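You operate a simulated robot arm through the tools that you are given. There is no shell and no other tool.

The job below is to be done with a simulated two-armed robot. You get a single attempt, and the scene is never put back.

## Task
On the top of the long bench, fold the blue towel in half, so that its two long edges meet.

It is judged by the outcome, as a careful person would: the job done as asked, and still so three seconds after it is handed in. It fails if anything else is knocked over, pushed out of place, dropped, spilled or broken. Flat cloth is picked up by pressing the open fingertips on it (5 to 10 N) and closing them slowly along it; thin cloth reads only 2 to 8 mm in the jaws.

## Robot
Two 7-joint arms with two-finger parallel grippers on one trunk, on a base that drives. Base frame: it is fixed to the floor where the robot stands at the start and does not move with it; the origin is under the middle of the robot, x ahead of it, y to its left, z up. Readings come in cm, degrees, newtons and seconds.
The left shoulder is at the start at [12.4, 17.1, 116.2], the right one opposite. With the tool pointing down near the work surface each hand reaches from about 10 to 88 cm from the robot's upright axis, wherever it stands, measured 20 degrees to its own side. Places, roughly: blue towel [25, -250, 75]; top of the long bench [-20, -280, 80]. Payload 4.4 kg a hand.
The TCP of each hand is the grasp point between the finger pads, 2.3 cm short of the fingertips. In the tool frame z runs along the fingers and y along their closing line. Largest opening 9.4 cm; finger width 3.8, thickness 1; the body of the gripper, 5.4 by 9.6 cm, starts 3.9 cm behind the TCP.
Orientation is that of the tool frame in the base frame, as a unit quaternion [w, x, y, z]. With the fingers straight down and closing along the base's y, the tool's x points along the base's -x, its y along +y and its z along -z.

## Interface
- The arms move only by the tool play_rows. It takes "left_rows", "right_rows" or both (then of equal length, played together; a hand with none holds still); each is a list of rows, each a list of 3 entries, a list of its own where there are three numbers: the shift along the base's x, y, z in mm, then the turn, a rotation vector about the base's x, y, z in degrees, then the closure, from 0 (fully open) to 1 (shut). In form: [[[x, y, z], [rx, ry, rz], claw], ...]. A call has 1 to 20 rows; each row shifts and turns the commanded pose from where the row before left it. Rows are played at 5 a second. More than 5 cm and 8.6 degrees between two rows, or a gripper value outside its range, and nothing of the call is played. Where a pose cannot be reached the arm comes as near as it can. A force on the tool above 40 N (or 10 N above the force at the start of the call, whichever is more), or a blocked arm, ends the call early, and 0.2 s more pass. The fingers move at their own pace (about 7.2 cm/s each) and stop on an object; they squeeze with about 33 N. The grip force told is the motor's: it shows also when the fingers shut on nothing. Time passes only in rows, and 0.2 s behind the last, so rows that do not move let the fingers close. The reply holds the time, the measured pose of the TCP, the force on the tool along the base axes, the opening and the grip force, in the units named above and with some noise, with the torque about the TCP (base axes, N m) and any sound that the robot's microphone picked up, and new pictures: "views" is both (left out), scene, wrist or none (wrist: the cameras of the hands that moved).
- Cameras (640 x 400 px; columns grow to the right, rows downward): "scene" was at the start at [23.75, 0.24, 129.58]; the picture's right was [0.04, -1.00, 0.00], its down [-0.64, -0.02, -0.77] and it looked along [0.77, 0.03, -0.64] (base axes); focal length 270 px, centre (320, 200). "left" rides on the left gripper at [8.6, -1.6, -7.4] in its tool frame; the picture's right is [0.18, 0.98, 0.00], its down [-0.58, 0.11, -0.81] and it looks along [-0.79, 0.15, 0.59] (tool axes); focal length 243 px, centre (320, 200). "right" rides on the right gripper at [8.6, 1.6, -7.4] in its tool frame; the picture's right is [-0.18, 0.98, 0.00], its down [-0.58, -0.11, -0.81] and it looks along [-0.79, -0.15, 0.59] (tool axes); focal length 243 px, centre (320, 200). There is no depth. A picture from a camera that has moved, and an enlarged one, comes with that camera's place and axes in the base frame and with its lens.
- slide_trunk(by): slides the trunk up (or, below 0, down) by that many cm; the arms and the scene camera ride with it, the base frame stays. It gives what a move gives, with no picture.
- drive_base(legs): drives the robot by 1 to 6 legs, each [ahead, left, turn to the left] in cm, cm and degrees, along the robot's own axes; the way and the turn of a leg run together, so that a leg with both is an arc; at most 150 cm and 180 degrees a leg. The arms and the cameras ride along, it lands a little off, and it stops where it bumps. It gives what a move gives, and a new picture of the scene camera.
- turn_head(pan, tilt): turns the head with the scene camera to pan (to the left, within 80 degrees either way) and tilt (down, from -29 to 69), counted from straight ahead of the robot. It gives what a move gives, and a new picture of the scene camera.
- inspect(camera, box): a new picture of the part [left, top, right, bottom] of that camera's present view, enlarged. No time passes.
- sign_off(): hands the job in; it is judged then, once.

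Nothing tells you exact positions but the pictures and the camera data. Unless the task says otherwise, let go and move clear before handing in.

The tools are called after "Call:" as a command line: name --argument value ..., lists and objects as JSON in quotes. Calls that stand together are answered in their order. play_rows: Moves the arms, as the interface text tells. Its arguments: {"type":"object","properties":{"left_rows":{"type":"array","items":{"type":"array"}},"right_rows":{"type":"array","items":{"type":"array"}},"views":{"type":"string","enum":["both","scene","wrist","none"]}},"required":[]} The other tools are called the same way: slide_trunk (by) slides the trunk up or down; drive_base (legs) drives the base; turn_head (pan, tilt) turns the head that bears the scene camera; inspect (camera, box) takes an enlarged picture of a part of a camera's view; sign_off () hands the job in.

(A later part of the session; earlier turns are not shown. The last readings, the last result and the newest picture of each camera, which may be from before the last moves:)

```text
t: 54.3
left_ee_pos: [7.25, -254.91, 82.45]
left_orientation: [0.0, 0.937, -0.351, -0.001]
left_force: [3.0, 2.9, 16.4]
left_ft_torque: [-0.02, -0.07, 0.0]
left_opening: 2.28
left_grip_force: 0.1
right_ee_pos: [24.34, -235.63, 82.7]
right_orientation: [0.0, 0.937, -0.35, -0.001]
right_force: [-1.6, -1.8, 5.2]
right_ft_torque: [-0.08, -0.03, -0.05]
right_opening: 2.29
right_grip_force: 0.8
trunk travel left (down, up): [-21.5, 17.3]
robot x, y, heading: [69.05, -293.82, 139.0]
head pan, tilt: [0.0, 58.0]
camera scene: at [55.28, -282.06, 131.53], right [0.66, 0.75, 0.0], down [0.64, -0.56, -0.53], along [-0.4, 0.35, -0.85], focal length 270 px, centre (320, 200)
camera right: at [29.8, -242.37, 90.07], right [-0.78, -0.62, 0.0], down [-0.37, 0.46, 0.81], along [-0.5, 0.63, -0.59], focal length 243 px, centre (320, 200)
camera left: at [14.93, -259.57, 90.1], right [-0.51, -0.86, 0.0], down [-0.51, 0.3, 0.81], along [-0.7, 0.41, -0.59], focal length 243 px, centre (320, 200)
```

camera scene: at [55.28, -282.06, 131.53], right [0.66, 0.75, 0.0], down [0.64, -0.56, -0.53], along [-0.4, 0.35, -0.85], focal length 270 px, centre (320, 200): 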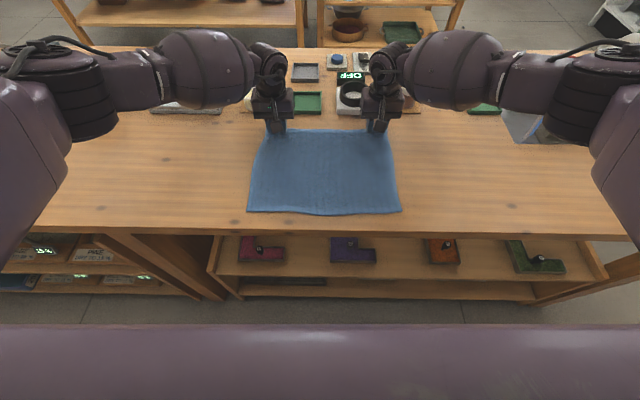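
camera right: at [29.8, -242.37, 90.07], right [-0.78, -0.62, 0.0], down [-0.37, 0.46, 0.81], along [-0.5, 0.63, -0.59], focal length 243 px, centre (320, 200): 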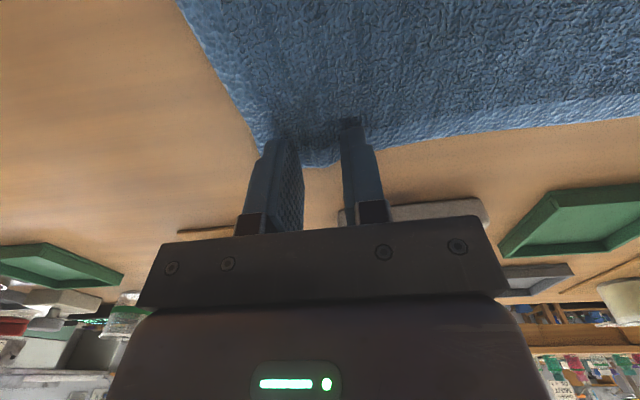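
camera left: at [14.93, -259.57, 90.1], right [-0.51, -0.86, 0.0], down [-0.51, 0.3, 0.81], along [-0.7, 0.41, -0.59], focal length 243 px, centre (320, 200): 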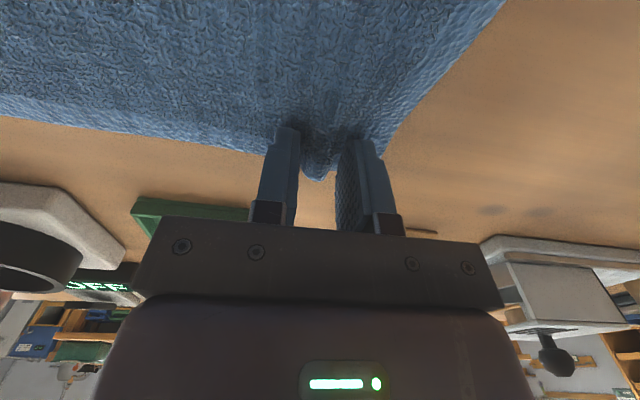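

Cloth is beginning to bunch up between the fingers on both sides. I'll keep closing slowly, balancing the press forces.

Call:
play_rows --left_rows '[[[0, 0, 1], [0, 0, 0], 0.79], [[0, 0, 0], [0, 0, 0], 0.82], [[0, 0, 0], [0, 0, 0], 0.85], [[0, 0, 0], [0, 0, 0], 0.88], [[0, 0, 0], [0, 0, 0], 0.91], [[0, 0, 0], [0, 0, 0], 0.94], [[0, 0, 0], [0, 0, 0], 0.97], [[0, 0, 0], [0, 0, 0], 1.0], [[0, 0, 0], [0, 0, 0], 1.0]]' --right_rows '[[[0, 0, -0.5], [0, 0, 0], 0.79], [[0, 0, 0], [0, 0, 0], 0.82], [[0, 0, 0], [0, 0, 0], 0.85], [[0, 0, 0], [0, 0, 0], 0.88], [[0, 0, 0], [0, 0, 0], 0.91], [[0, 0, 0], [0, 0, 0], 0.94], [[0, 0, 0], [0, 0, 0], 0.97], [[0, 0, 0], [0, 0, 0], 1.0], [[0, 0, 0], [0, 0, 0], 1.0]]'

```text
t: 56.3
left_ee_pos: [7.29, -255.15, 82.61]
left_orientation: [0.0, 0.937, -0.35, -0.001]
left_force: [1.9, -0.1, 10.9]
left_ft_torque: [-0.04, -0.05, 0.0]
left_opening: 0.73
left_grip_force: 33.3
right_ee_pos: [24.22, -235.55, 82.61]
right_orientation: [-0.001, 0.937, -0.351, -0.001]
right_force: [-0.1, -0.5, 6.3]
right_ft_torque: [-0.07, 0.03, -0.01]
right_opening: 0.01
right_grip_force: 33.2
trunk travel left (down, up): [-21.5, 17.3]
robot x, y, heading: [69.08, -294.14, 138.8]
head pan, tilt: [0.0, 58.0]
camera scene: at [55.26, -282.06, 131.53], right [0.66, 0.75, 0.0], down [0.64, -0.56, -0.53], along [-0.4, 0.35, -0.85], focal length 270 px, centre (320, 200)
camera right: at [29.73, -242.34, 90.06], right [-0.78, -0.62, 0.0], down [-0.37, 0.46, 0.81], along [-0.5, 0.63, -0.59], focal length 243 px, centre (320, 200)
camera left: at [14.86, -259.6, 90.12], right [-0.51, -0.86, 0.0], down [-0.51, 0.3, 0.81], along [-0.7, 0.41, -0.59], focal length 243 px, centre (320, 200)
```

scene: 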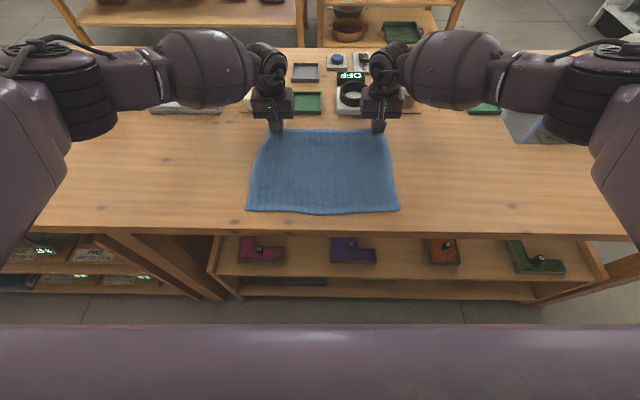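
right: 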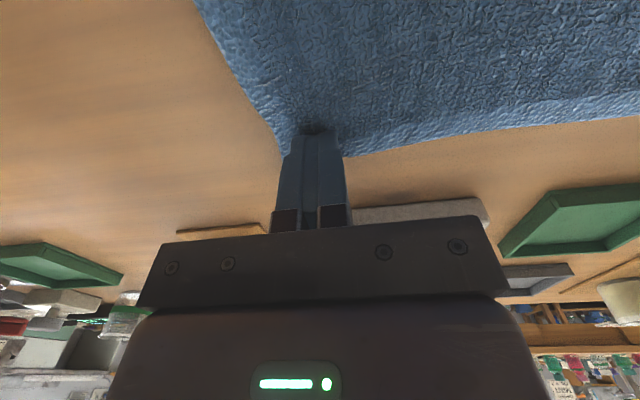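
left: 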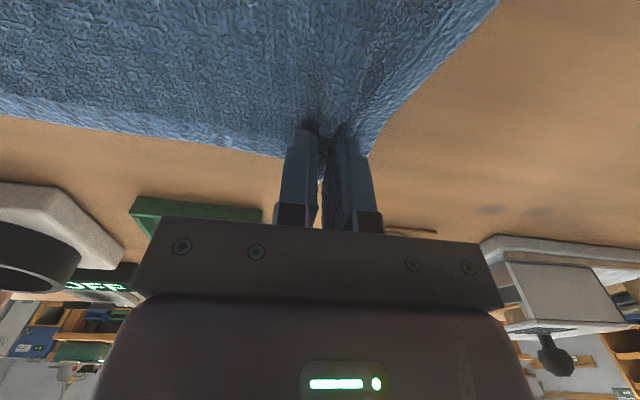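

The left hand has the cloth (0.73 cm in the jaws), but the right slipped off (0.01 cm). I'll keep the left held, open and raise the right, and retry a bit further onto the cloth.

Call:
play_rows --right_rows '[[[0, 0, 5], [0, 0, 0], 0.8], [[0, 0, 10], [0, 0, 0], 0.58], [[2, -2, 5], [0, 0, 0], 0.58], [[2, -2, 0], [0, 0, 0], 0.58]]'

Call:
inspect --camera "scene" --box '[250, 90, 420, 196]'

```text
t: 57.3
left_ee_pos: [7.16, -255.11, 82.62]
left_orientation: [-0.001, 0.937, -0.349, -0.001]
left_force: [1.5, -1.9, 15.0]
left_ft_torque: [-0.08, -0.07, -0.01]
left_opening: 0.76
left_grip_force: 32.9
right_ee_pos: [24.75, -236.06, 84.6]
right_orientation: [0.0, 0.937, -0.35, 0.0]
right_force: [0.1, 0.3, 0.5]
right_ft_torque: [0.01, 0.0, -0.05]
right_opening: 3.92
right_grip_force: 0.1
trunk travel left (down, up): [-21.5, 17.3]
robot x, y, heading: [68.68, -293.78, 139.0]
head pan, tilt: [0.0, 58.0]
camera scene: at [55.25, -282.04, 131.52], right [0.66, 0.75, 0.0], down [0.64, -0.56, -0.53], along [-0.4, 0.35, -0.85], focal length 270 px, centre (320, 200)
camera right: at [30.21, -242.76, 91.98], right [-0.78, -0.62, 0.0], down [-0.37, 0.46, 0.81], along [-0.5, 0.63, -0.59], focal length 243 px, centre (320, 200)
```

scene: 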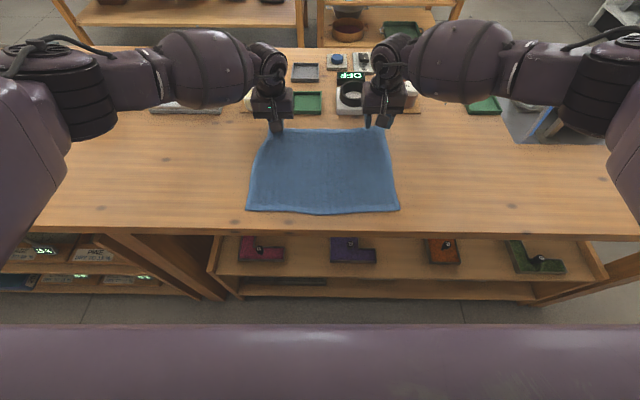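
right: 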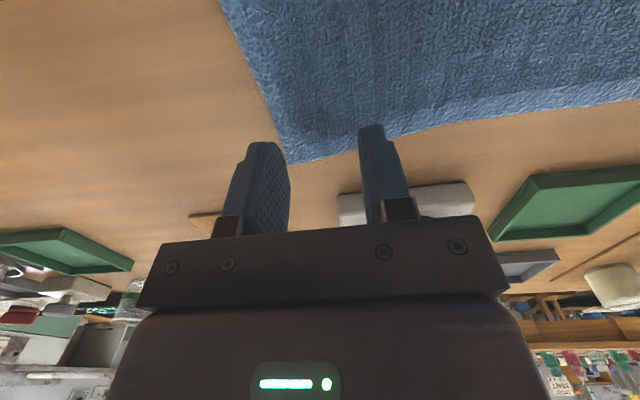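

```text
3.76 times, centred on (335, 143) of scene
camera zoom: at [55.25, -282.04, 131.52], right [0.66, 0.75, 0.0], down [0.64, -0.56, -0.53], along [-0.4, 0.35, -0.85], focal length 1017 px, centre (264, 415)
```

zoom: 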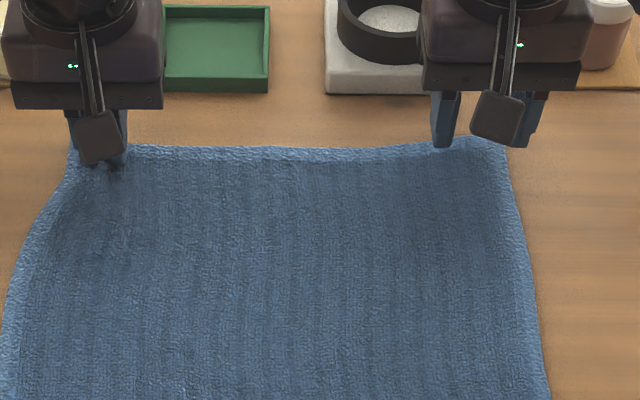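

The right corner now sits near rt 17 cm. I'll shift the right hand ~7 mm inward, lower to contact, and press a bit harder before closing.

Call:
play_rows --right_rows '[[[-3, -2, 0], [0, 0, 0], 0.63], [[-3, -2, -8], [0, 0, 0], 0.63], [[0, 0, -8], [0, 0, 0], 0.63], [[0, 0, -4], [0, 0, 0], 0.63], [[0, 0, -1], [0, 0, 0], 0.63], [[0, 0, 0], [0, 0, 0], 0.63]]' --views "wrist"

```text
t: 58.7
left_ee_pos: [7.35, -255.06, 82.65]
left_orientation: [0.0, 0.937, -0.35, -0.001]
left_force: [-0.3, 1.5, 5.7]
left_ft_torque: [0.02, 0.02, -0.01]
left_opening: 0.74
left_grip_force: 33.2
right_ee_pos: [23.94, -236.46, 82.61]
right_orientation: [-0.001, 0.937, -0.35, -0.002]
right_force: [2.9, -1.9, 14.0]
right_ft_torque: [-0.03, -0.13, -0.02]
right_opening: 3.49
right_grip_force: 0.0
trunk travel left (down, up): [-21.5, 17.3]
robot x, y, heading: [69.12, -293.81, 139.0]
head pan, tilt: [0.0, 58.0]
camera right: at [29.55, -243.09, 90.0], right [-0.78, -0.62, 0.0], down [-0.37, 0.46, 0.81], along [-0.5, 0.63, -0.59], focal length 243 px, centre (320, 200)
```

right: 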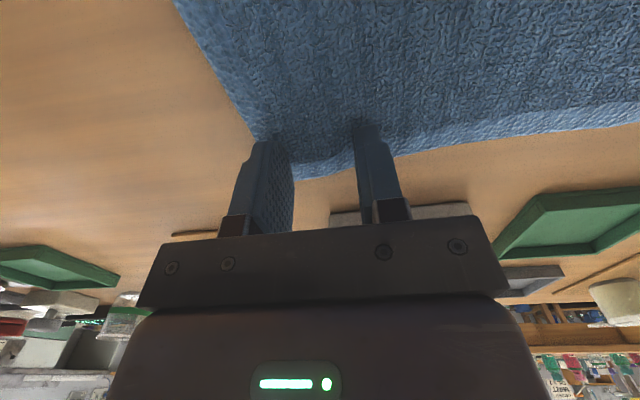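

Good contact (14 N) with cloth spanning both fingers. Closing the right hand slowly now.

Call:
play_rows --right_rows '[[[0, 0, 0], [0, 0, 0], 0.66], [[0, 0, 0], [0, 0, 0], 0.69], [[0, 0, 0], [0, 0, 0], 0.72], [[0, 0, 0], [0, 0, 0], 0.75], [[0, 0, 0], [0, 0, 0], 0.78]]' --views "wrist"

```text
t: 59.9
left_ee_pos: [7.36, -255.02, 82.63]
left_orientation: [-0.001, 0.937, -0.35, 0.0]
left_force: [1.4, 3.8, 6.7]
left_ft_torque: [0.09, -0.04, 0.03]
left_opening: 0.74
left_grip_force: 32.8
right_ee_pos: [23.95, -236.41, 82.5]
right_orientation: [0.0, 0.936, -0.351, -0.002]
right_force: [-5.5, -2.4, 19.5]
right_ft_torque: [-0.08, 0.06, -0.04]
right_opening: 2.08
right_grip_force: 0.6
trunk travel left (down, up): [-21.5, 17.3]
robot x, y, heading: [69.03, -294.13, 139.3]
head pan, tilt: [0.0, 58.0]
camera right: at [29.52, -243.14, 89.98], right [-0.78, -0.62, 0.0], down [-0.37, 0.46, 0.81], along [-0.5, 0.63, -0.59], focal length 243 px, centre (320, 200)
```

right: 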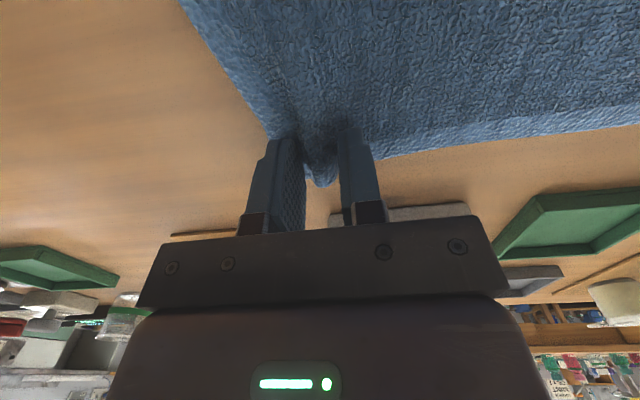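

A clear pleat is rising between the right fingers, as it did on the left. Easing 1 mm and finishing the close.

Call:
play_rows --right_rows '[[[0, 0, 1], [0, 0, 0], 0.8], [[0, 0, 0], [0, 0, 0], 0.83], [[0, 0, 0], [0, 0, 0], 0.86], [[0, 0, 0], [0, 0, 0], 0.89], [[0, 0, 0], [0, 0, 0], 0.92], [[0, 0, 0], [0, 0, 0], 0.95], [[0, 0, 0], [0, 0, 0], 0.98], [[0, 0, 0], [0, 0, 0], 1.0], [[0, 0, 0], [0, 0, 0], 1.0]]'

Call:
inspect --camera "scene" --box '[235, 95, 415, 220]'

```text
t: 61.9
left_ee_pos: [7.37, -255.06, 82.69]
left_orientation: [0.0, 0.936, -0.351, 0.0]
left_force: [8.1, 8.3, 7.1]
left_ft_torque: [0.16, -0.21, 0.11]
left_opening: 0.75
left_grip_force: 33.2
right_ee_pos: [23.96, -236.43, 82.64]
right_orientation: [0.0, 0.937, -0.35, 0.0]
right_force: [-8.0, -11.5, 12.3]
right_ft_torque: [-0.3, 0.16, -0.02]
right_opening: 0.71
right_grip_force: 32.6
trunk travel left (down, up): [-21.5, 17.3]
robot x, y, heading: [68.87, -294.04, 139.2]
head pan, tilt: [0.0, 58.0]
camera scene: at [55.26, -282.1, 131.53], right [0.66, 0.75, 0.0], down [0.64, -0.56, -0.53], along [-0.4, 0.35, -0.85], focal length 270 px, centre (320, 200)
camera right: at [29.52, -243.17, 90.02], right [-0.78, -0.62, 0.0], down [-0.37, 0.46, 0.81], along [-0.5, 0.63, -0.59], focal length 243 px, centre (320, 200)
```

scene: 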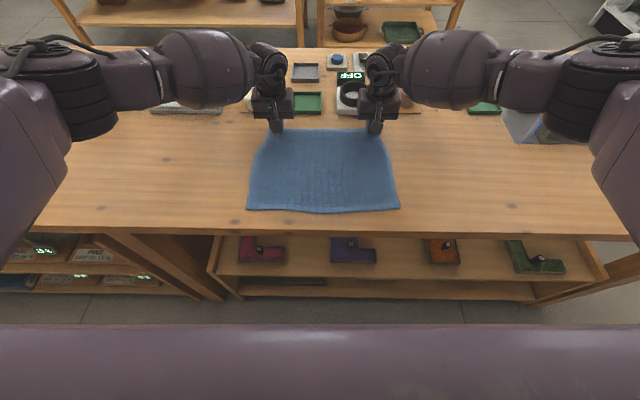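
right: 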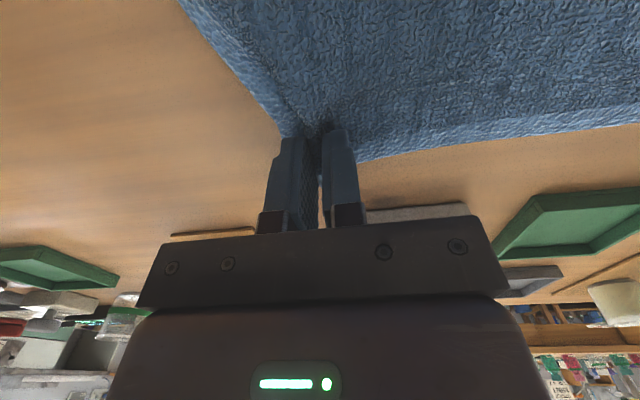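

```text
3.20 times, centred on (325, 158) of scene
camera zoom: at [55.26, -282.1, 131.53], right [0.66, 0.75, 0.0], down [0.64, -0.56, -0.53], along [-0.4, 0.35, -0.85], focal length 865 px, centre (304, 336)
```

zoom: 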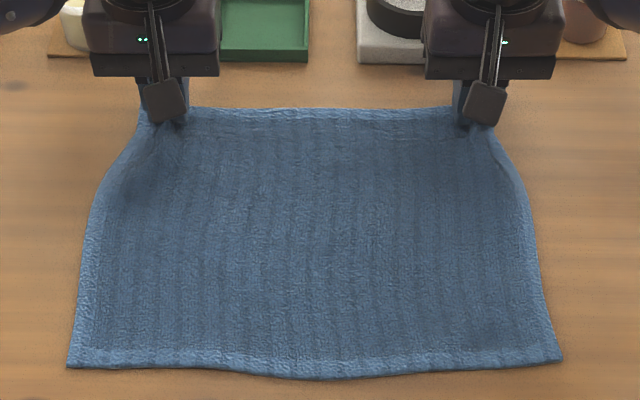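

Both hands now hold the far edge (0.75 and 0.71 cm in the jaws), with the edge taut between them. I'll lift the first part of the arc and check the grip.

Call:
play_rows --left_rows '[[[1.3, 0.2, 8.5], [0, 0, 0], 1.0], [[1.3, 0.2, 8.5], [0, 0, 0], 1.0], [[2, -1.7, 8.2], [0, 0, 0], 1.0], [[2, -1.7, 8.2], [0, 0, 0], 1.0], [[3.5, -3, 7.8], [0.82, 0.94, 0], 1.0], [[3.5, -3, 7.8], [0.82, 0.94, 0], 1.0], [[4.6, -4, 7], [0.82, 0.94, 0], 1.0], [[4.6, -4, 7], [0.82, 0.94, 0], 1.0]]' --right_rows '[[[0.1, -1.3, 8.5], [0, 0, 0], 1.0], [[0.1, -1.3, 8.5], [0, 0, 0], 1.0], [[2, -1.7, 8.2], [0, 0, 0], 1.0], [[2, -1.7, 8.2], [0, 0, 0], 1.0], [[3.5, -3, 7.8], [0.82, 0.94, 0], 1.0], [[3.5, -3, 7.8], [0.82, 0.94, 0], 1.0], [[4.6, -4, 7], [0.82, 0.94, 0], 1.0], [[4.6, -4, 7], [0.82, 0.94, 0], 1.0]]'

Call:
inspect --camera "scene" --box '[235, 95, 415, 220]'

```text
t: 63.7
left_ee_pos: [9.59, -256.54, 88.83]
left_orientation: [-0.015, 0.936, -0.35, -0.041]
left_force: [5.3, 5.9, -0.6]
left_ft_torque: [0.18, -0.09, 0.07]
left_opening: 0.77
left_grip_force: 33.0
right_ee_pos: [25.88, -238.31, 88.92]
right_orientation: [-0.015, 0.936, -0.35, -0.041]
right_force: [-4.6, -5.9, 0.8]
right_ft_torque: [-0.12, 0.1, 0.02]
right_opening: 0.55
right_grip_force: 33.1
trunk travel left (down, up): [-21.5, 17.3]
robot x, y, heading: [69.42, -293.88, 139.2]
head pan, tilt: [0.0, 58.0]
camera scene: at [55.16, -281.99, 131.51], right [0.66, 0.75, 0.0], down [0.64, -0.56, -0.53], along [-0.4, 0.35, -0.85], focal length 270 px, centre (320, 200)
camera right: at [31.99, -245.47, 95.5], right [-0.78, -0.62, 0.02], down [-0.31, 0.42, 0.85], along [-0.54, 0.66, -0.52], focal length 243 px, centre (320, 200)
camera left: at [17.62, -261.57, 95.65], right [-0.51, -0.86, -0.02], down [-0.46, 0.25, 0.85], along [-0.73, 0.44, -0.52], focal length 243 px, centre (320, 200)
```

scene: 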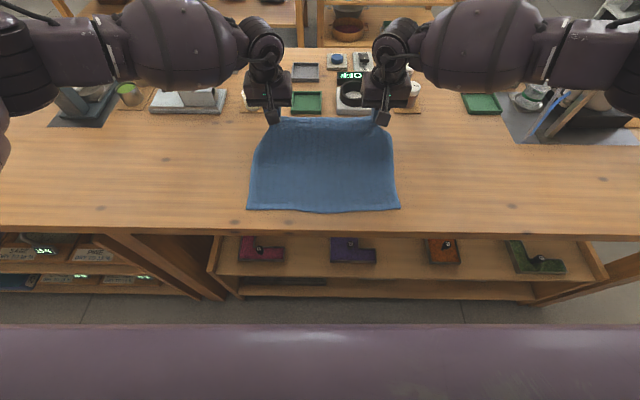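
right: 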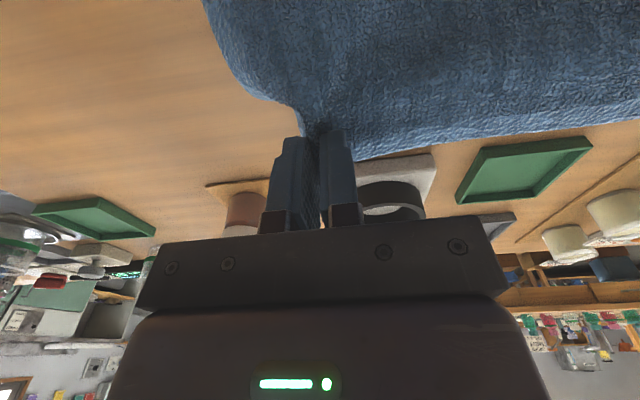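
left: 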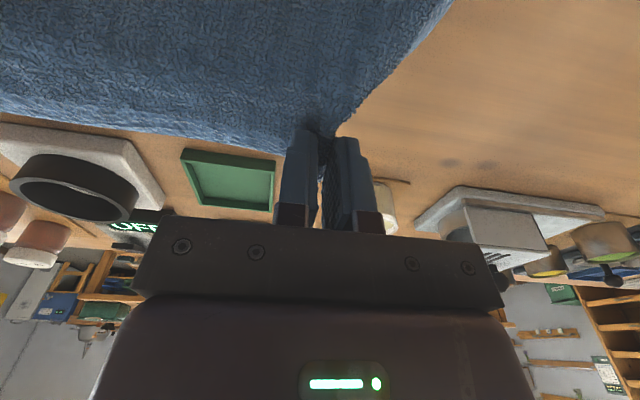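

```text
3.20 times, centred on (325, 158) of scene
camera zoom: at [55.16, -281.99, 131.51], right [0.66, 0.75, 0.0], down [0.64, -0.56, -0.53], along [-0.4, 0.35, -0.85], focal length 865 px, centre (304, 336)
```

zoom: 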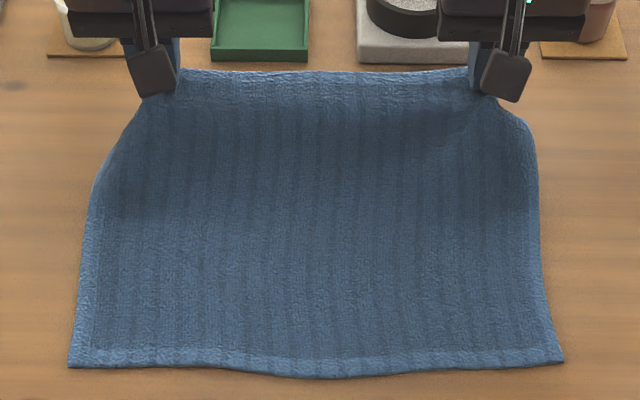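

The grip holds on both sides and the edge lifts evenly. I'll carry it over the top of the arc, easing the side tension slightly.

Call:
play_rows --left_rows '[[[6.3, -4.2, 6.1], [0.82, 0.94, 0], 1.0], [[6.3, -4.2, 6.1], [0.82, 0.94, 0], 1.0], [[6.5, -5.7, 5], [0.82, 0.94, 0], 1.0], [[6.5, -5.7, 5], [0.82, 0.94, 0], 1.0], [[7.2, -6.2, 3.7], [0.82, 0.94, 0], 1.0], [[7.2, -6.2, 3.7], [0.82, 0.94, 0], 1.0], [[7.6, -6.6, 2.4], [0.82, 0.94, 0], 1.0], [[7.6, -6.6, 2.4], [0.82, 0.94, 0], 1.0], [[7.9, -6.9, 0.9], [0.82, 0.94, 0], 1.0], [[7.9, -6.9, 0.9], [0.82, 0.94, 0], 1.0]]' --right_rows '[[[5, -5.7, 6.1], [0.82, 0.94, 0], 1.0], [[5, -5.7, 6.1], [0.82, 0.94, 0], 1.0], [[6.5, -5.7, 5], [0.82, 0.94, 0], 1.0], [[6.5, -5.7, 5], [0.82, 0.94, 0], 1.0], [[7.2, -6.2, 3.7], [0.82, 0.94, 0], 1.0], [[7.2, -6.2, 3.7], [0.82, 0.94, 0], 1.0], [[7.6, -6.6, 2.4], [0.82, 0.94, 0], 1.0], [[7.6, -6.6, 2.4], [0.82, 0.94, 0], 1.0], [[7.9, -6.9, 0.9], [0.82, 0.94, 0], 1.0], [[7.9, -6.9, 0.9], [0.82, 0.94, 0], 1.0]]'

Call:
inspect --camera "scene" --box '[225, 85, 425, 230]'

```text
t: 65.9
left_ee_pos: [16.61, -262.65, 92.57]
left_orientation: [-0.054, 0.925, -0.347, -0.142]
left_force: [2.8, 3.8, 0.7]
left_ft_torque: [0.07, -0.09, 0.02]
left_opening: 0.72
left_grip_force: 33.1
right_ee_pos: [32.87, -244.48, 92.41]
right_orientation: [-0.054, 0.926, -0.346, -0.142]
right_force: [-2.8, -3.4, 0.2]
right_ft_torque: [-0.02, 0.06, 0.06]
right_opening: 0.56
right_grip_force: 33.0
trunk travel left (down, up): [-21.5, 17.3]
robot x, y, heading: [68.74, -293.99, 139.0]
head pan, tilt: [0.0, 58.0]
camera scene: at [55.15, -281.99, 131.51], right [0.66, 0.75, 0.0], down [0.64, -0.56, -0.53], along [-0.4, 0.35, -0.85], focal length 270 px, centre (320, 200)
camera right: at [39.79, -252.52, 96.93], right [-0.78, -0.63, 0.05], down [-0.16, 0.29, 0.94], along [-0.61, 0.72, -0.33], focal length 243 px, centre (320, 200)
camera left: at [25.59, -268.37, 97.02], right [-0.51, -0.86, -0.06], down [-0.31, 0.12, 0.94], along [-0.8, 0.5, -0.33], focal length 243 px, centre (320, 200)
```

scene: 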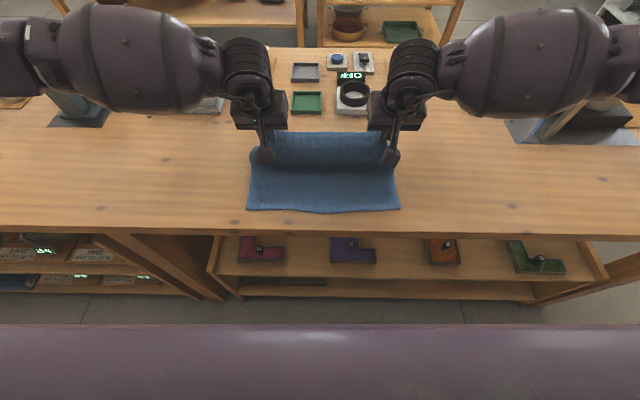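
right: 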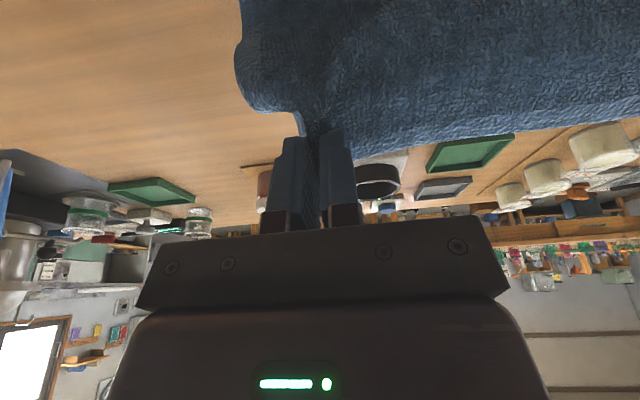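
left: 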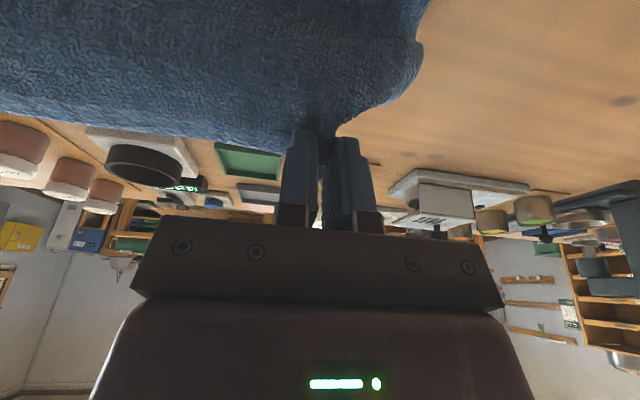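

```text
2.76 times, centred on (325, 158) of scene
camera zoom: at [55.15, -281.99, 131.51], right [0.66, 0.75, 0.0], down [0.64, -0.56, -0.53], along [-0.4, 0.35, -0.85], focal length 745 px, centre (306, 317)
```

zoom: 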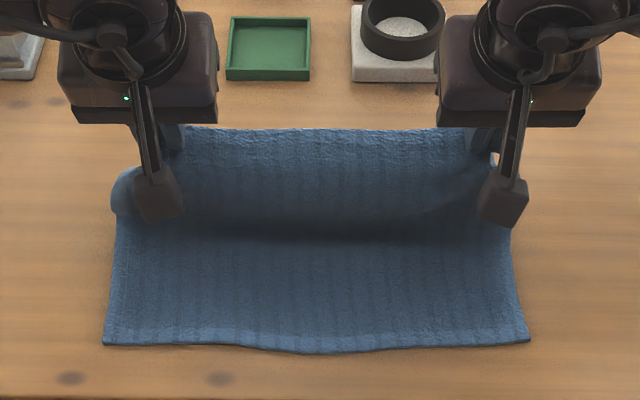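

The flap is standing up at mid-fold, with both grips holding. I'll carry it on down towards the near edge.

Call:
play_rows --left_rows '[[[7.9, -6.9, -0.5], [0.82, 0.94, 0], 1.0], [[7.9, -6.9, -0.5], [0.82, 0.94, 0], 1.0], [[7.6, -6.6, -2], [0.82, 0.94, 0], 1.0], [[7.6, -6.6, -2], [0.82, 0.94, 0], 1.0], [[7.2, -6.2, -3.4], [0.82, 0.94, 0], 1.0], [[7.2, -6.2, -3.4], [0.82, 0.94, 0], 1.0], [[6.5, -5.6, -4.7], [0.82, 0.94, 0], 1.0], [[6.5, -5.6, -4.7], [0.82, 0.94, 0], 1.0], [[5.6, -4.9, -5.7], [0.82, 0.94, 0], 1.0], [[5.6, -4.9, -5.7], [0.82, 0.94, 0], 1.0], [[4.6, -4, -6.8], [0.82, 0.94, 0], 1.0], [[4.6, -4, -6.8], [0.82, 0.94, 0], 1.0]]' --right_rows '[[[7.9, -6.9, -0.5], [0.82, 0.94, 0], 1.0], [[7.9, -6.9, -0.5], [0.82, 0.94, 0], 1.0], [[7.6, -6.6, -2], [0.82, 0.94, 0], 1.0], [[7.6, -6.6, -2], [0.82, 0.94, 0], 1.0], [[7.2, -6.2, -3.4], [0.82, 0.94, 0], 1.0], [[7.2, -6.2, -3.4], [0.82, 0.94, 0], 1.0], [[6.5, -5.6, -4.7], [0.82, 0.94, 0], 1.0], [[6.5, -5.6, -4.7], [0.82, 0.94, 0], 1.0], [[5.6, -4.9, -5.7], [0.82, 0.94, 0], 1.0], [[5.6, -4.9, -5.7], [0.82, 0.94, 0], 1.0], [[4.6, -4, -6.8], [0.82, 0.94, 0], 1.0], [[4.6, -4, -6.8], [0.82, 0.94, 0], 1.0]]'

Call:
inspect --camera "scene" --box '[225, 105, 425, 240]'

```text
t: 68.5
left_ee_pos: [24.69, -269.35, 87.92]
left_orientation: [-0.098, 0.9, -0.336, -0.261]
left_force: [3.6, 4.7, 0.3]
left_ft_torque: [0.09, -0.09, -0.04]
left_opening: 0.72
left_grip_force: 33.1
right_ee_pos: [40.84, -251.38, 87.72]
right_orientation: [-0.099, 0.899, -0.337, -0.261]
right_force: [-3.9, -4.3, -0.9]
right_ft_torque: [-0.06, 0.02, 0.04]
right_opening: 0.49
right_grip_force: 32.9
trunk travel left (down, up): [-21.5, 17.3]
robot x, y, heading: [69.16, -293.75, 138.8]
head pan, tilt: [0.0, 58.0]
camera scene: at [55.13, -281.95, 131.5], right [0.66, 0.75, 0.0], down [0.64, -0.56, -0.53], along [-0.4, 0.35, -0.85], focal length 270 px, centre (320, 200)
camera right: at [48.31, -259.89, 89.35], right [-0.76, -0.64, 0.1], down [0.03, 0.12, 0.99], along [-0.65, 0.76, -0.07], focal length 243 px, centre (320, 200)
camera left: at [34.11, -275.74, 89.62], right [-0.53, -0.84, -0.1], down [-0.12, -0.04, 0.99], along [-0.84, 0.54, -0.07], focal length 243 px, centre (320, 200)
```

scene: 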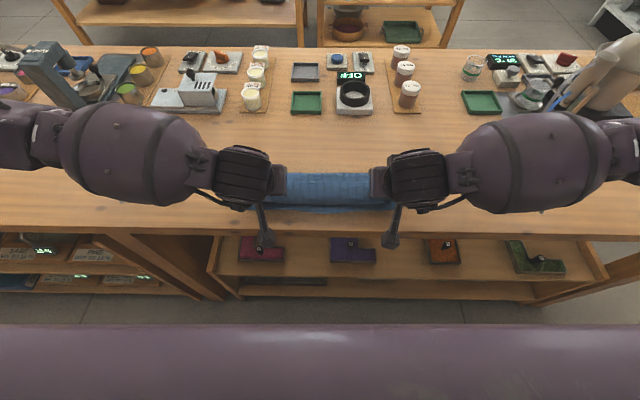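
right: 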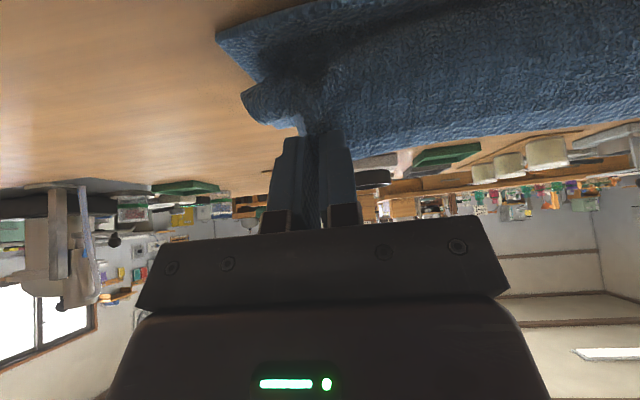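
left: 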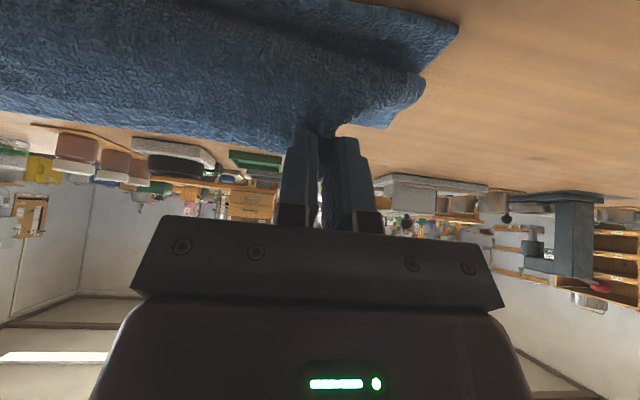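

```text
2.96 times, centred on (325, 172) of scene
camera zoom: at [55.13, -281.95, 131.5], right [0.66, 0.75, 0.0], down [0.64, -0.56, -0.53], along [-0.4, 0.35, -0.85], focal length 801 px, centre (305, 282)
```

zoom: 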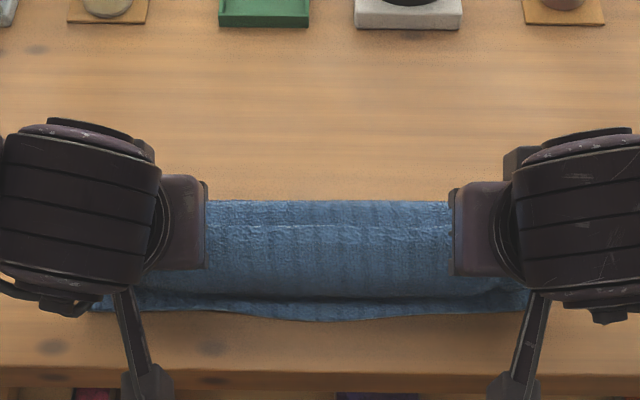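

The flap is coming down; its free edge still points forward-up in the jaws and the cloth is springy. I'll lower further towards the near edge while tilting the hands more, so the lip will unroll towards me on release.

Call:
play_rows --left_rows '[[[2.4, -2.1, -4.8], [1.9, 2.19, 0], 1.0], [[2.4, -2.1, -4.8], [1.9, 2.19, 0], 1.0], [[2.4, -2.1, -4.8], [1.9, 2.19, 0], 1.0], [[2.4, -2.1, -4.8], [1.9, 2.19, 0], 1.0], [[2.4, -2.1, -4.8], [1.9, 2.19, 0], 1.0], [[2.4, -2.1, -4.8], [1.9, 2.19, 0], 1.0]]' --right_rows '[[[1.5, -1.3, -4.8], [1.9, 2.19, 0], 1.0], [[1.5, -1.3, -4.8], [1.9, 2.19, 0], 1.0], [[1.5, -1.3, -4.8], [1.9, 2.19, 0], 1.0], [[1.5, -1.3, -4.8], [1.9, 2.19, 0], 1.0], [[1.5, -1.3, -4.8], [1.9, 2.19, 0], 1.0], [[1.5, -1.3, -4.8], [1.9, 2.19, 0], 1.0]]'

Call:
inspect --camera "scene" --box '[225, 115, 425, 240]'

```text
t: 69.9
left_ee_pos: [26.07, -270.62, 85.03]
left_orientation: [-0.148, 0.849, -0.318, -0.395]
left_force: [-0.7, 0.2, 0.0]
left_ft_torque: [-0.02, 0.03, 0.02]
left_opening: 0.72
left_grip_force: 33.0
right_ee_pos: [40.53, -254.39, 85.85]
right_orientation: [-0.098, 0.883, -0.323, -0.327]
right_force: [0.8, 0.2, -0.1]
right_ft_torque: [0.06, -0.05, -0.01]
right_opening: 0.45
right_grip_force: 32.9
right hand out of reach, approached as far as the arm can: row 3, 4, 5, 6
trunk travel left (down, up): [-21.5, 17.3]
robot x, y, heading: [68.91, -293.91, 139.1]
head pan, tilt: [0.0, 58.0]
camera scene: at [55.23, -281.84, 131.49], right [0.66, 0.75, 0.0], down [0.64, -0.56, -0.53], along [-0.4, 0.35, -0.85], focal length 270 px, centre (320, 200)
camera right: at [48.39, -262.84, 85.93], right [-0.73, -0.66, 0.15], down [0.15, 0.07, 0.99], along [-0.67, 0.74, 0.05], focal length 243 px, centre (320, 200)
camera left: at [35.59, -276.82, 83.22], right [-0.56, -0.82, -0.14], down [0.11, -0.24, 0.96], along [-0.82, 0.52, 0.23], focal length 243 px, centre (320, 200)
```

scene: 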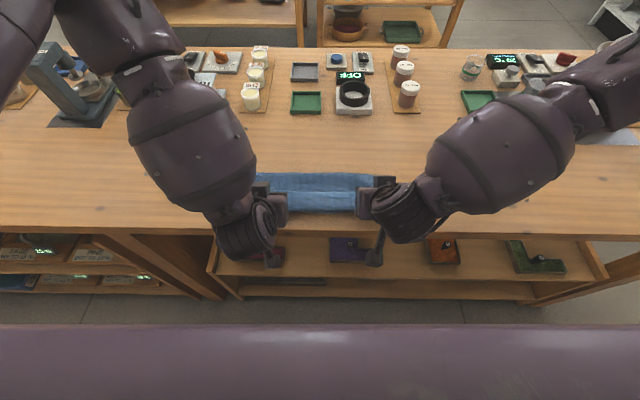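
right: 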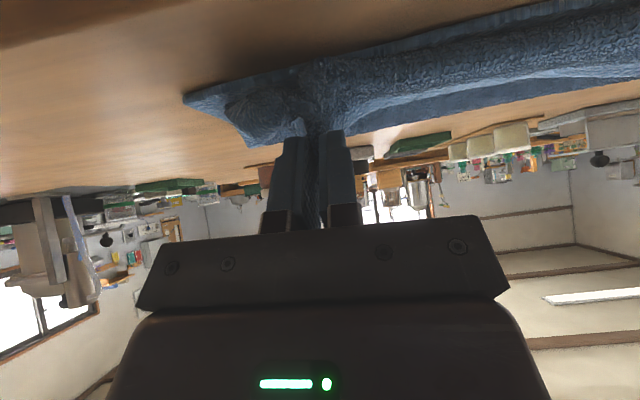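
left: 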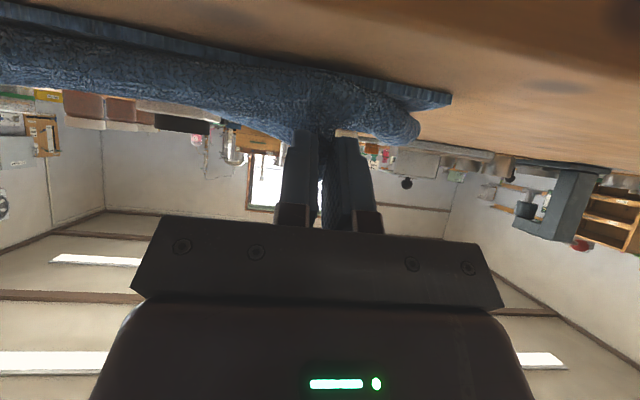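

```text
3.20 times, centred on (325, 178) of scene
camera zoom: at [55.23, -281.84, 131.49], right [0.66, 0.75, 0.0], down [0.64, -0.56, -0.53], along [-0.4, 0.35, -0.85], focal length 865 px, centre (304, 272)
```

zoom: 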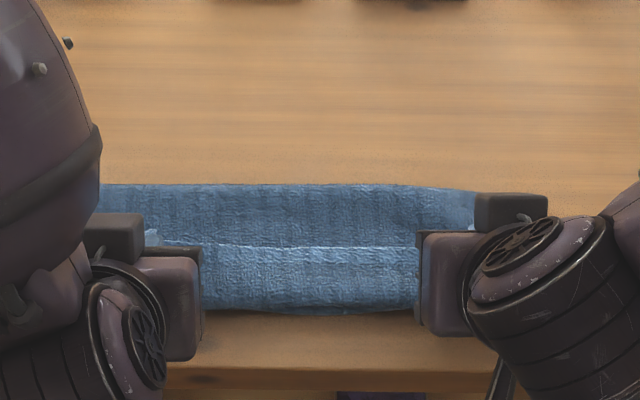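

The right arm ran out of reach at the steeper tilt and drifted ~2.6 cm inward. I'll undo that extra tilt on the right so it returns to its proper place before letting go.

Call:
play_rows --right_rows '[[[0, 0, 0], [-1.9, -2.19, 0], 1.0], [[0, 0, 0], [-1.9, -2.19, 0], 1.0], [[0, 0, 0], [-1.9, -2.19, 0], 1.0], [[0, 0, 0], [-1.9, -2.19, 0], 1.0], [[0, 0, 0], [-1.9, -2.19, 0], 1.0], [[0, 0, 0], [0, 0, 0], 1.0]]'

Call:
inspect --camera "scene" --box '[225, 115, 425, 240]'

```text
t: 71.3
left_ee_pos: [26.0, -270.68, 84.95]
left_orientation: [-0.147, 0.85, -0.318, -0.394]
left_force: [0.2, -0.5, 0.5]
left_ft_torque: [0.03, 0.0, 0.04]
left_opening: 0.72
left_grip_force: 33.1
right_ee_pos: [40.53, -254.57, 85.69]
right_orientation: [-0.057, 0.915, -0.338, -0.214]
right_force: [0.1, 0.9, -0.4]
right_ft_torque: [0.02, -0.04, 0.01]
right_opening: 0.49
right_grip_force: 32.5
trunk travel left (down, up): [-21.5, 17.3]
robot x, y, heading: [69.26, -293.85, 139.0]
head pan, tilt: [0.0, 58.0]
camera scene: at [55.13, -281.96, 131.5], right [0.66, 0.75, 0.0], down [0.64, -0.56, -0.53], along [-0.4, 0.35, -0.85], focal length 270 px, centre (320, 200)
camera right: at [47.95, -262.63, 88.82], right [-0.76, -0.64, 0.12], down [-0.04, 0.23, 0.97], along [-0.65, 0.73, -0.2], focal length 243 px, centre (320, 200)
```

scene: 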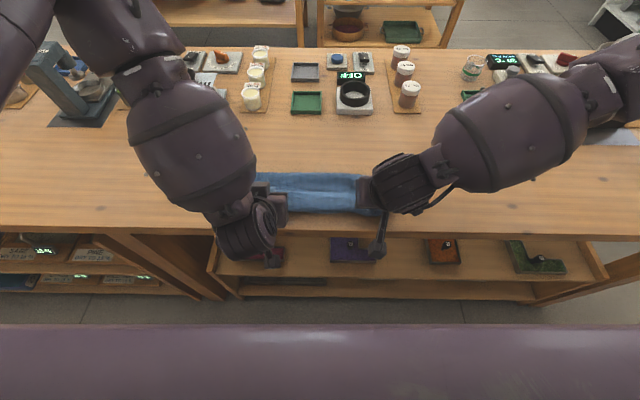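
right: 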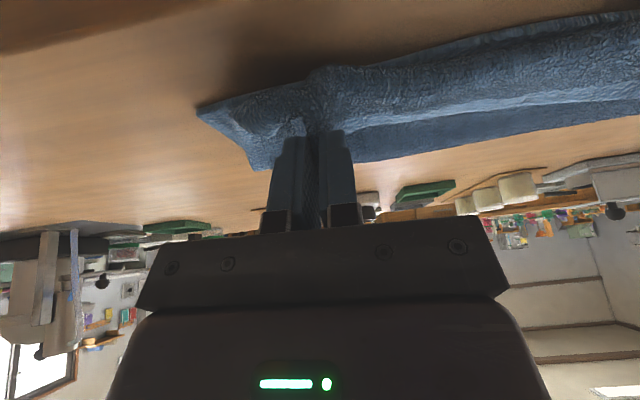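

```text
3.20 times, centred on (325, 178) of scene
camera zoom: at [55.13, -281.96, 131.5], right [0.66, 0.75, 0.0], down [0.64, -0.56, -0.53], along [-0.4, 0.35, -0.85], focal length 865 px, centre (304, 272)
```

zoom: 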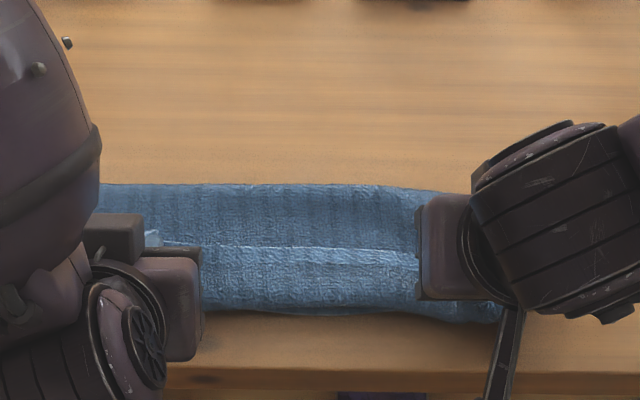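

The command re-based to where the arm ended, so I'll move the right hand back outward ~2.6 cm explicitly.

Call:
play_rows --right_rows '[[[2.5, 6, 0], [0, 0, 0], 1.0], [[2.5, 6, 0], [0, 0, 0], 1.0], [[2.5, 6, 0], [0, 0, 0], 1.0], [[2.5, 6, 0], [0, 0, 0], 1.0], [[0, 0, 0], [0, 0, 0], 1.0]]'

Call:
inspect --camera "scene" --box '[225, 115, 425, 240]'

```text
t: 72.5
left_ee_pos: [26.03, -270.68, 85.04]
left_orientation: [-0.148, 0.85, -0.317, -0.395]
left_force: [0.9, 1.8, 0.8]
left_ft_torque: [0.02, -0.03, -0.01]
left_opening: 0.72
left_grip_force: 33.2
right_ee_pos: [41.53, -252.18, 85.74]
right_orientation: [-0.057, 0.915, -0.337, -0.214]
right_force: [-1.8, -1.1, 0.0]
right_ft_torque: [0.0, 0.05, 0.02]
right_opening: 0.45
right_grip_force: 33.3
trunk travel left (down, up): [-21.5, 17.3]
robot x, y, heading: [69.01, -294.05, 138.8]
head pan, tilt: [0.0, 58.0]
camera scene: at [55.12, -281.97, 131.5], right [0.66, 0.75, 0.0], down [0.64, -0.56, -0.53], along [-0.4, 0.35, -0.85], focal length 270 px, centre (320, 200)
camera right: at [48.98, -260.31, 88.83], right [-0.76, -0.64, 0.12], down [-0.04, 0.23, 0.97], along [-0.65, 0.73, -0.2], focal length 243 px, centre (320, 200)
```

scene: 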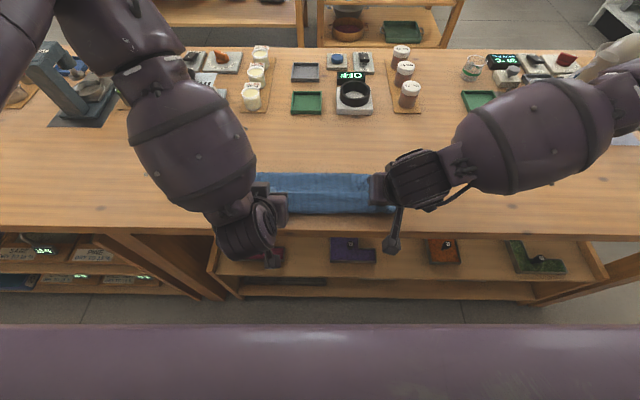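
right: 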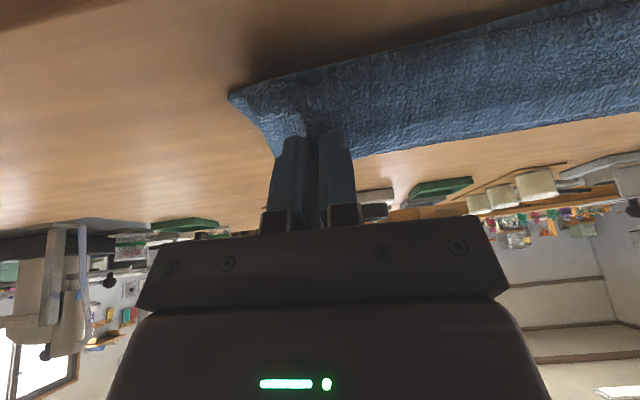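

```text
3.20 times, centred on (325, 178) of scene
camera zoom: at [55.12, -281.97, 131.5], right [0.66, 0.75, 0.0], down [0.64, -0.56, -0.53], along [-0.4, 0.35, -0.85], focal length 865 px, centre (304, 272)
```

zoom: 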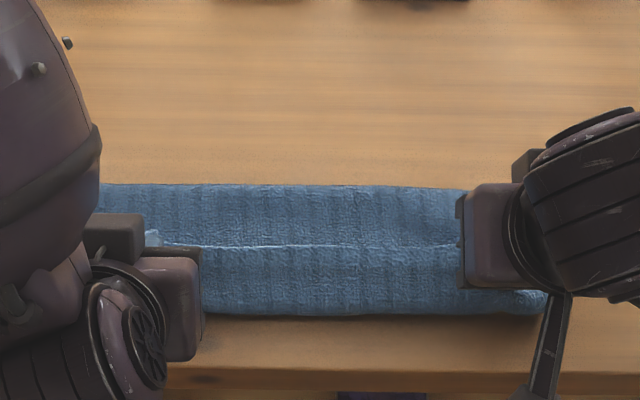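

Now the right hand is back in place and the flap edge is straight. When released the lip will unroll ~1.5–2 cm towards me, so I'll move both hands about 1.5 cm forward and 8 mm down first.

Call:
play_rows --left_rows '[[[-2.8, 2.5, -1], [0, 0, 0], 1.0], [[-2.8, 2.5, -1], [0, 0, 0], 1.0], [[-2.8, 2.4, -3], [0, 0, 0], 1.0], [[-2.8, 2.4, -3], [0, 0, 0], 1.0], [[0, 0, 0], [0, 0, 0], 1.0]]' --right_rows '[[[-2.8, 2.5, -1], [0, 0, 0], 1.0], [[-2.8, 2.5, -1], [0, 0, 0], 1.0], [[-2.8, 2.4, -3], [0, 0, 0], 1.0], [[-2.8, 2.4, -3], [0, 0, 0], 1.0], [[0, 0, 0], [0, 0, 0], 1.0]]'

Call:
inspect --camera "scene" --box '[225, 115, 425, 240]'

```text
t: 73.7
left_ee_pos: [24.92, -269.76, 84.26]
left_orientation: [-0.148, 0.85, -0.317, -0.394]
left_force: [1.1, 1.5, 0.2]
left_ft_torque: [0.05, -0.03, -0.02]
left_opening: 0.73
left_grip_force: 32.6
right_ee_pos: [40.23, -251.1, 85.07]
right_orientation: [-0.058, 0.915, -0.338, -0.214]
right_force: [-0.5, -1.9, -0.2]
right_ft_torque: [0.0, -0.02, 0.02]
right_opening: 0.46
right_grip_force: 32.6
trunk travel left (down, up): [-21.5, 17.3]
robot x, y, heading: [69.21, -294.0, 138.9]
head pan, tilt: [0.0, 58.0]
camera scene: at [55.14, -281.97, 131.51], right [0.66, 0.75, 0.0], down [0.64, -0.56, -0.53], along [-0.4, 0.35, -0.85], focal length 270 px, centre (320, 200)
camera right: at [47.79, -259.24, 88.03], right [-0.76, -0.64, 0.12], down [-0.04, 0.23, 0.97], along [-0.65, 0.73, -0.2], focal length 243 px, centre (320, 200)
camera left: at [34.46, -275.98, 82.47], right [-0.56, -0.82, -0.14], down [0.11, -0.24, 0.96], along [-0.82, 0.52, 0.22], focal length 243 px, centre (320, 200)
```

scene: 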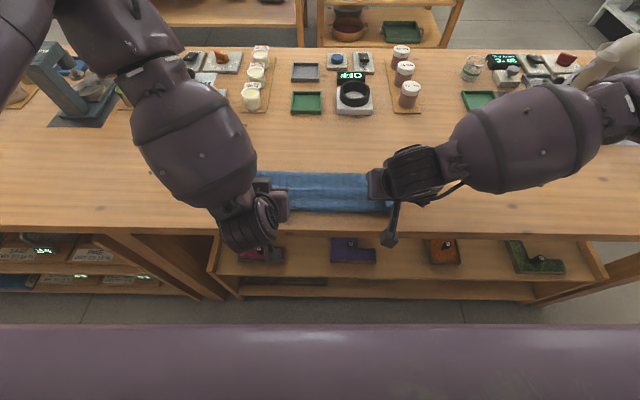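
right: 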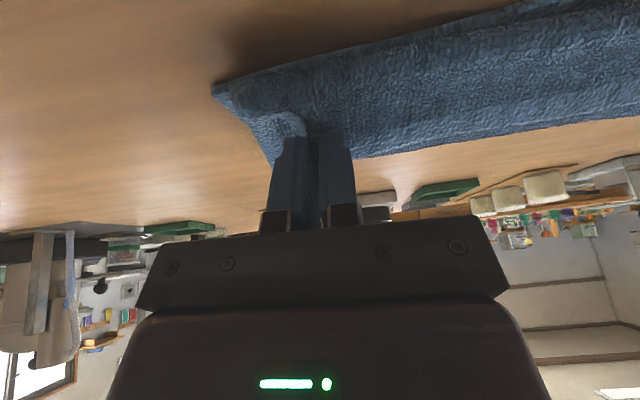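
left: 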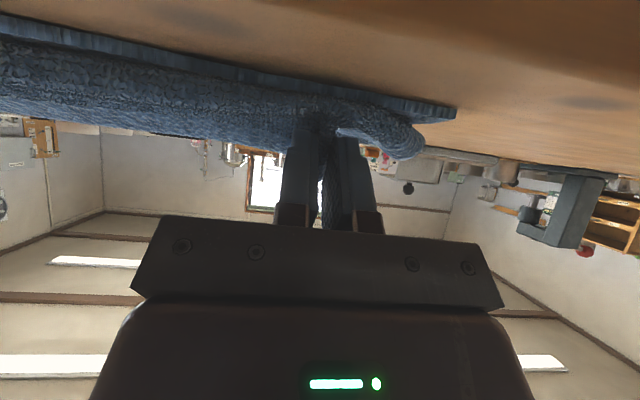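

```text
3.20 times, centred on (325, 178) of scene
camera zoom: at [55.14, -281.97, 131.51], right [0.66, 0.75, 0.0], down [0.64, -0.56, -0.53], along [-0.4, 0.35, -0.85], focal length 865 px, centre (304, 272)
```

zoom: 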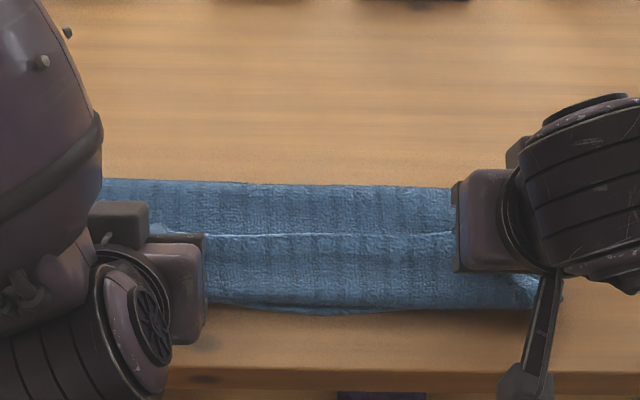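

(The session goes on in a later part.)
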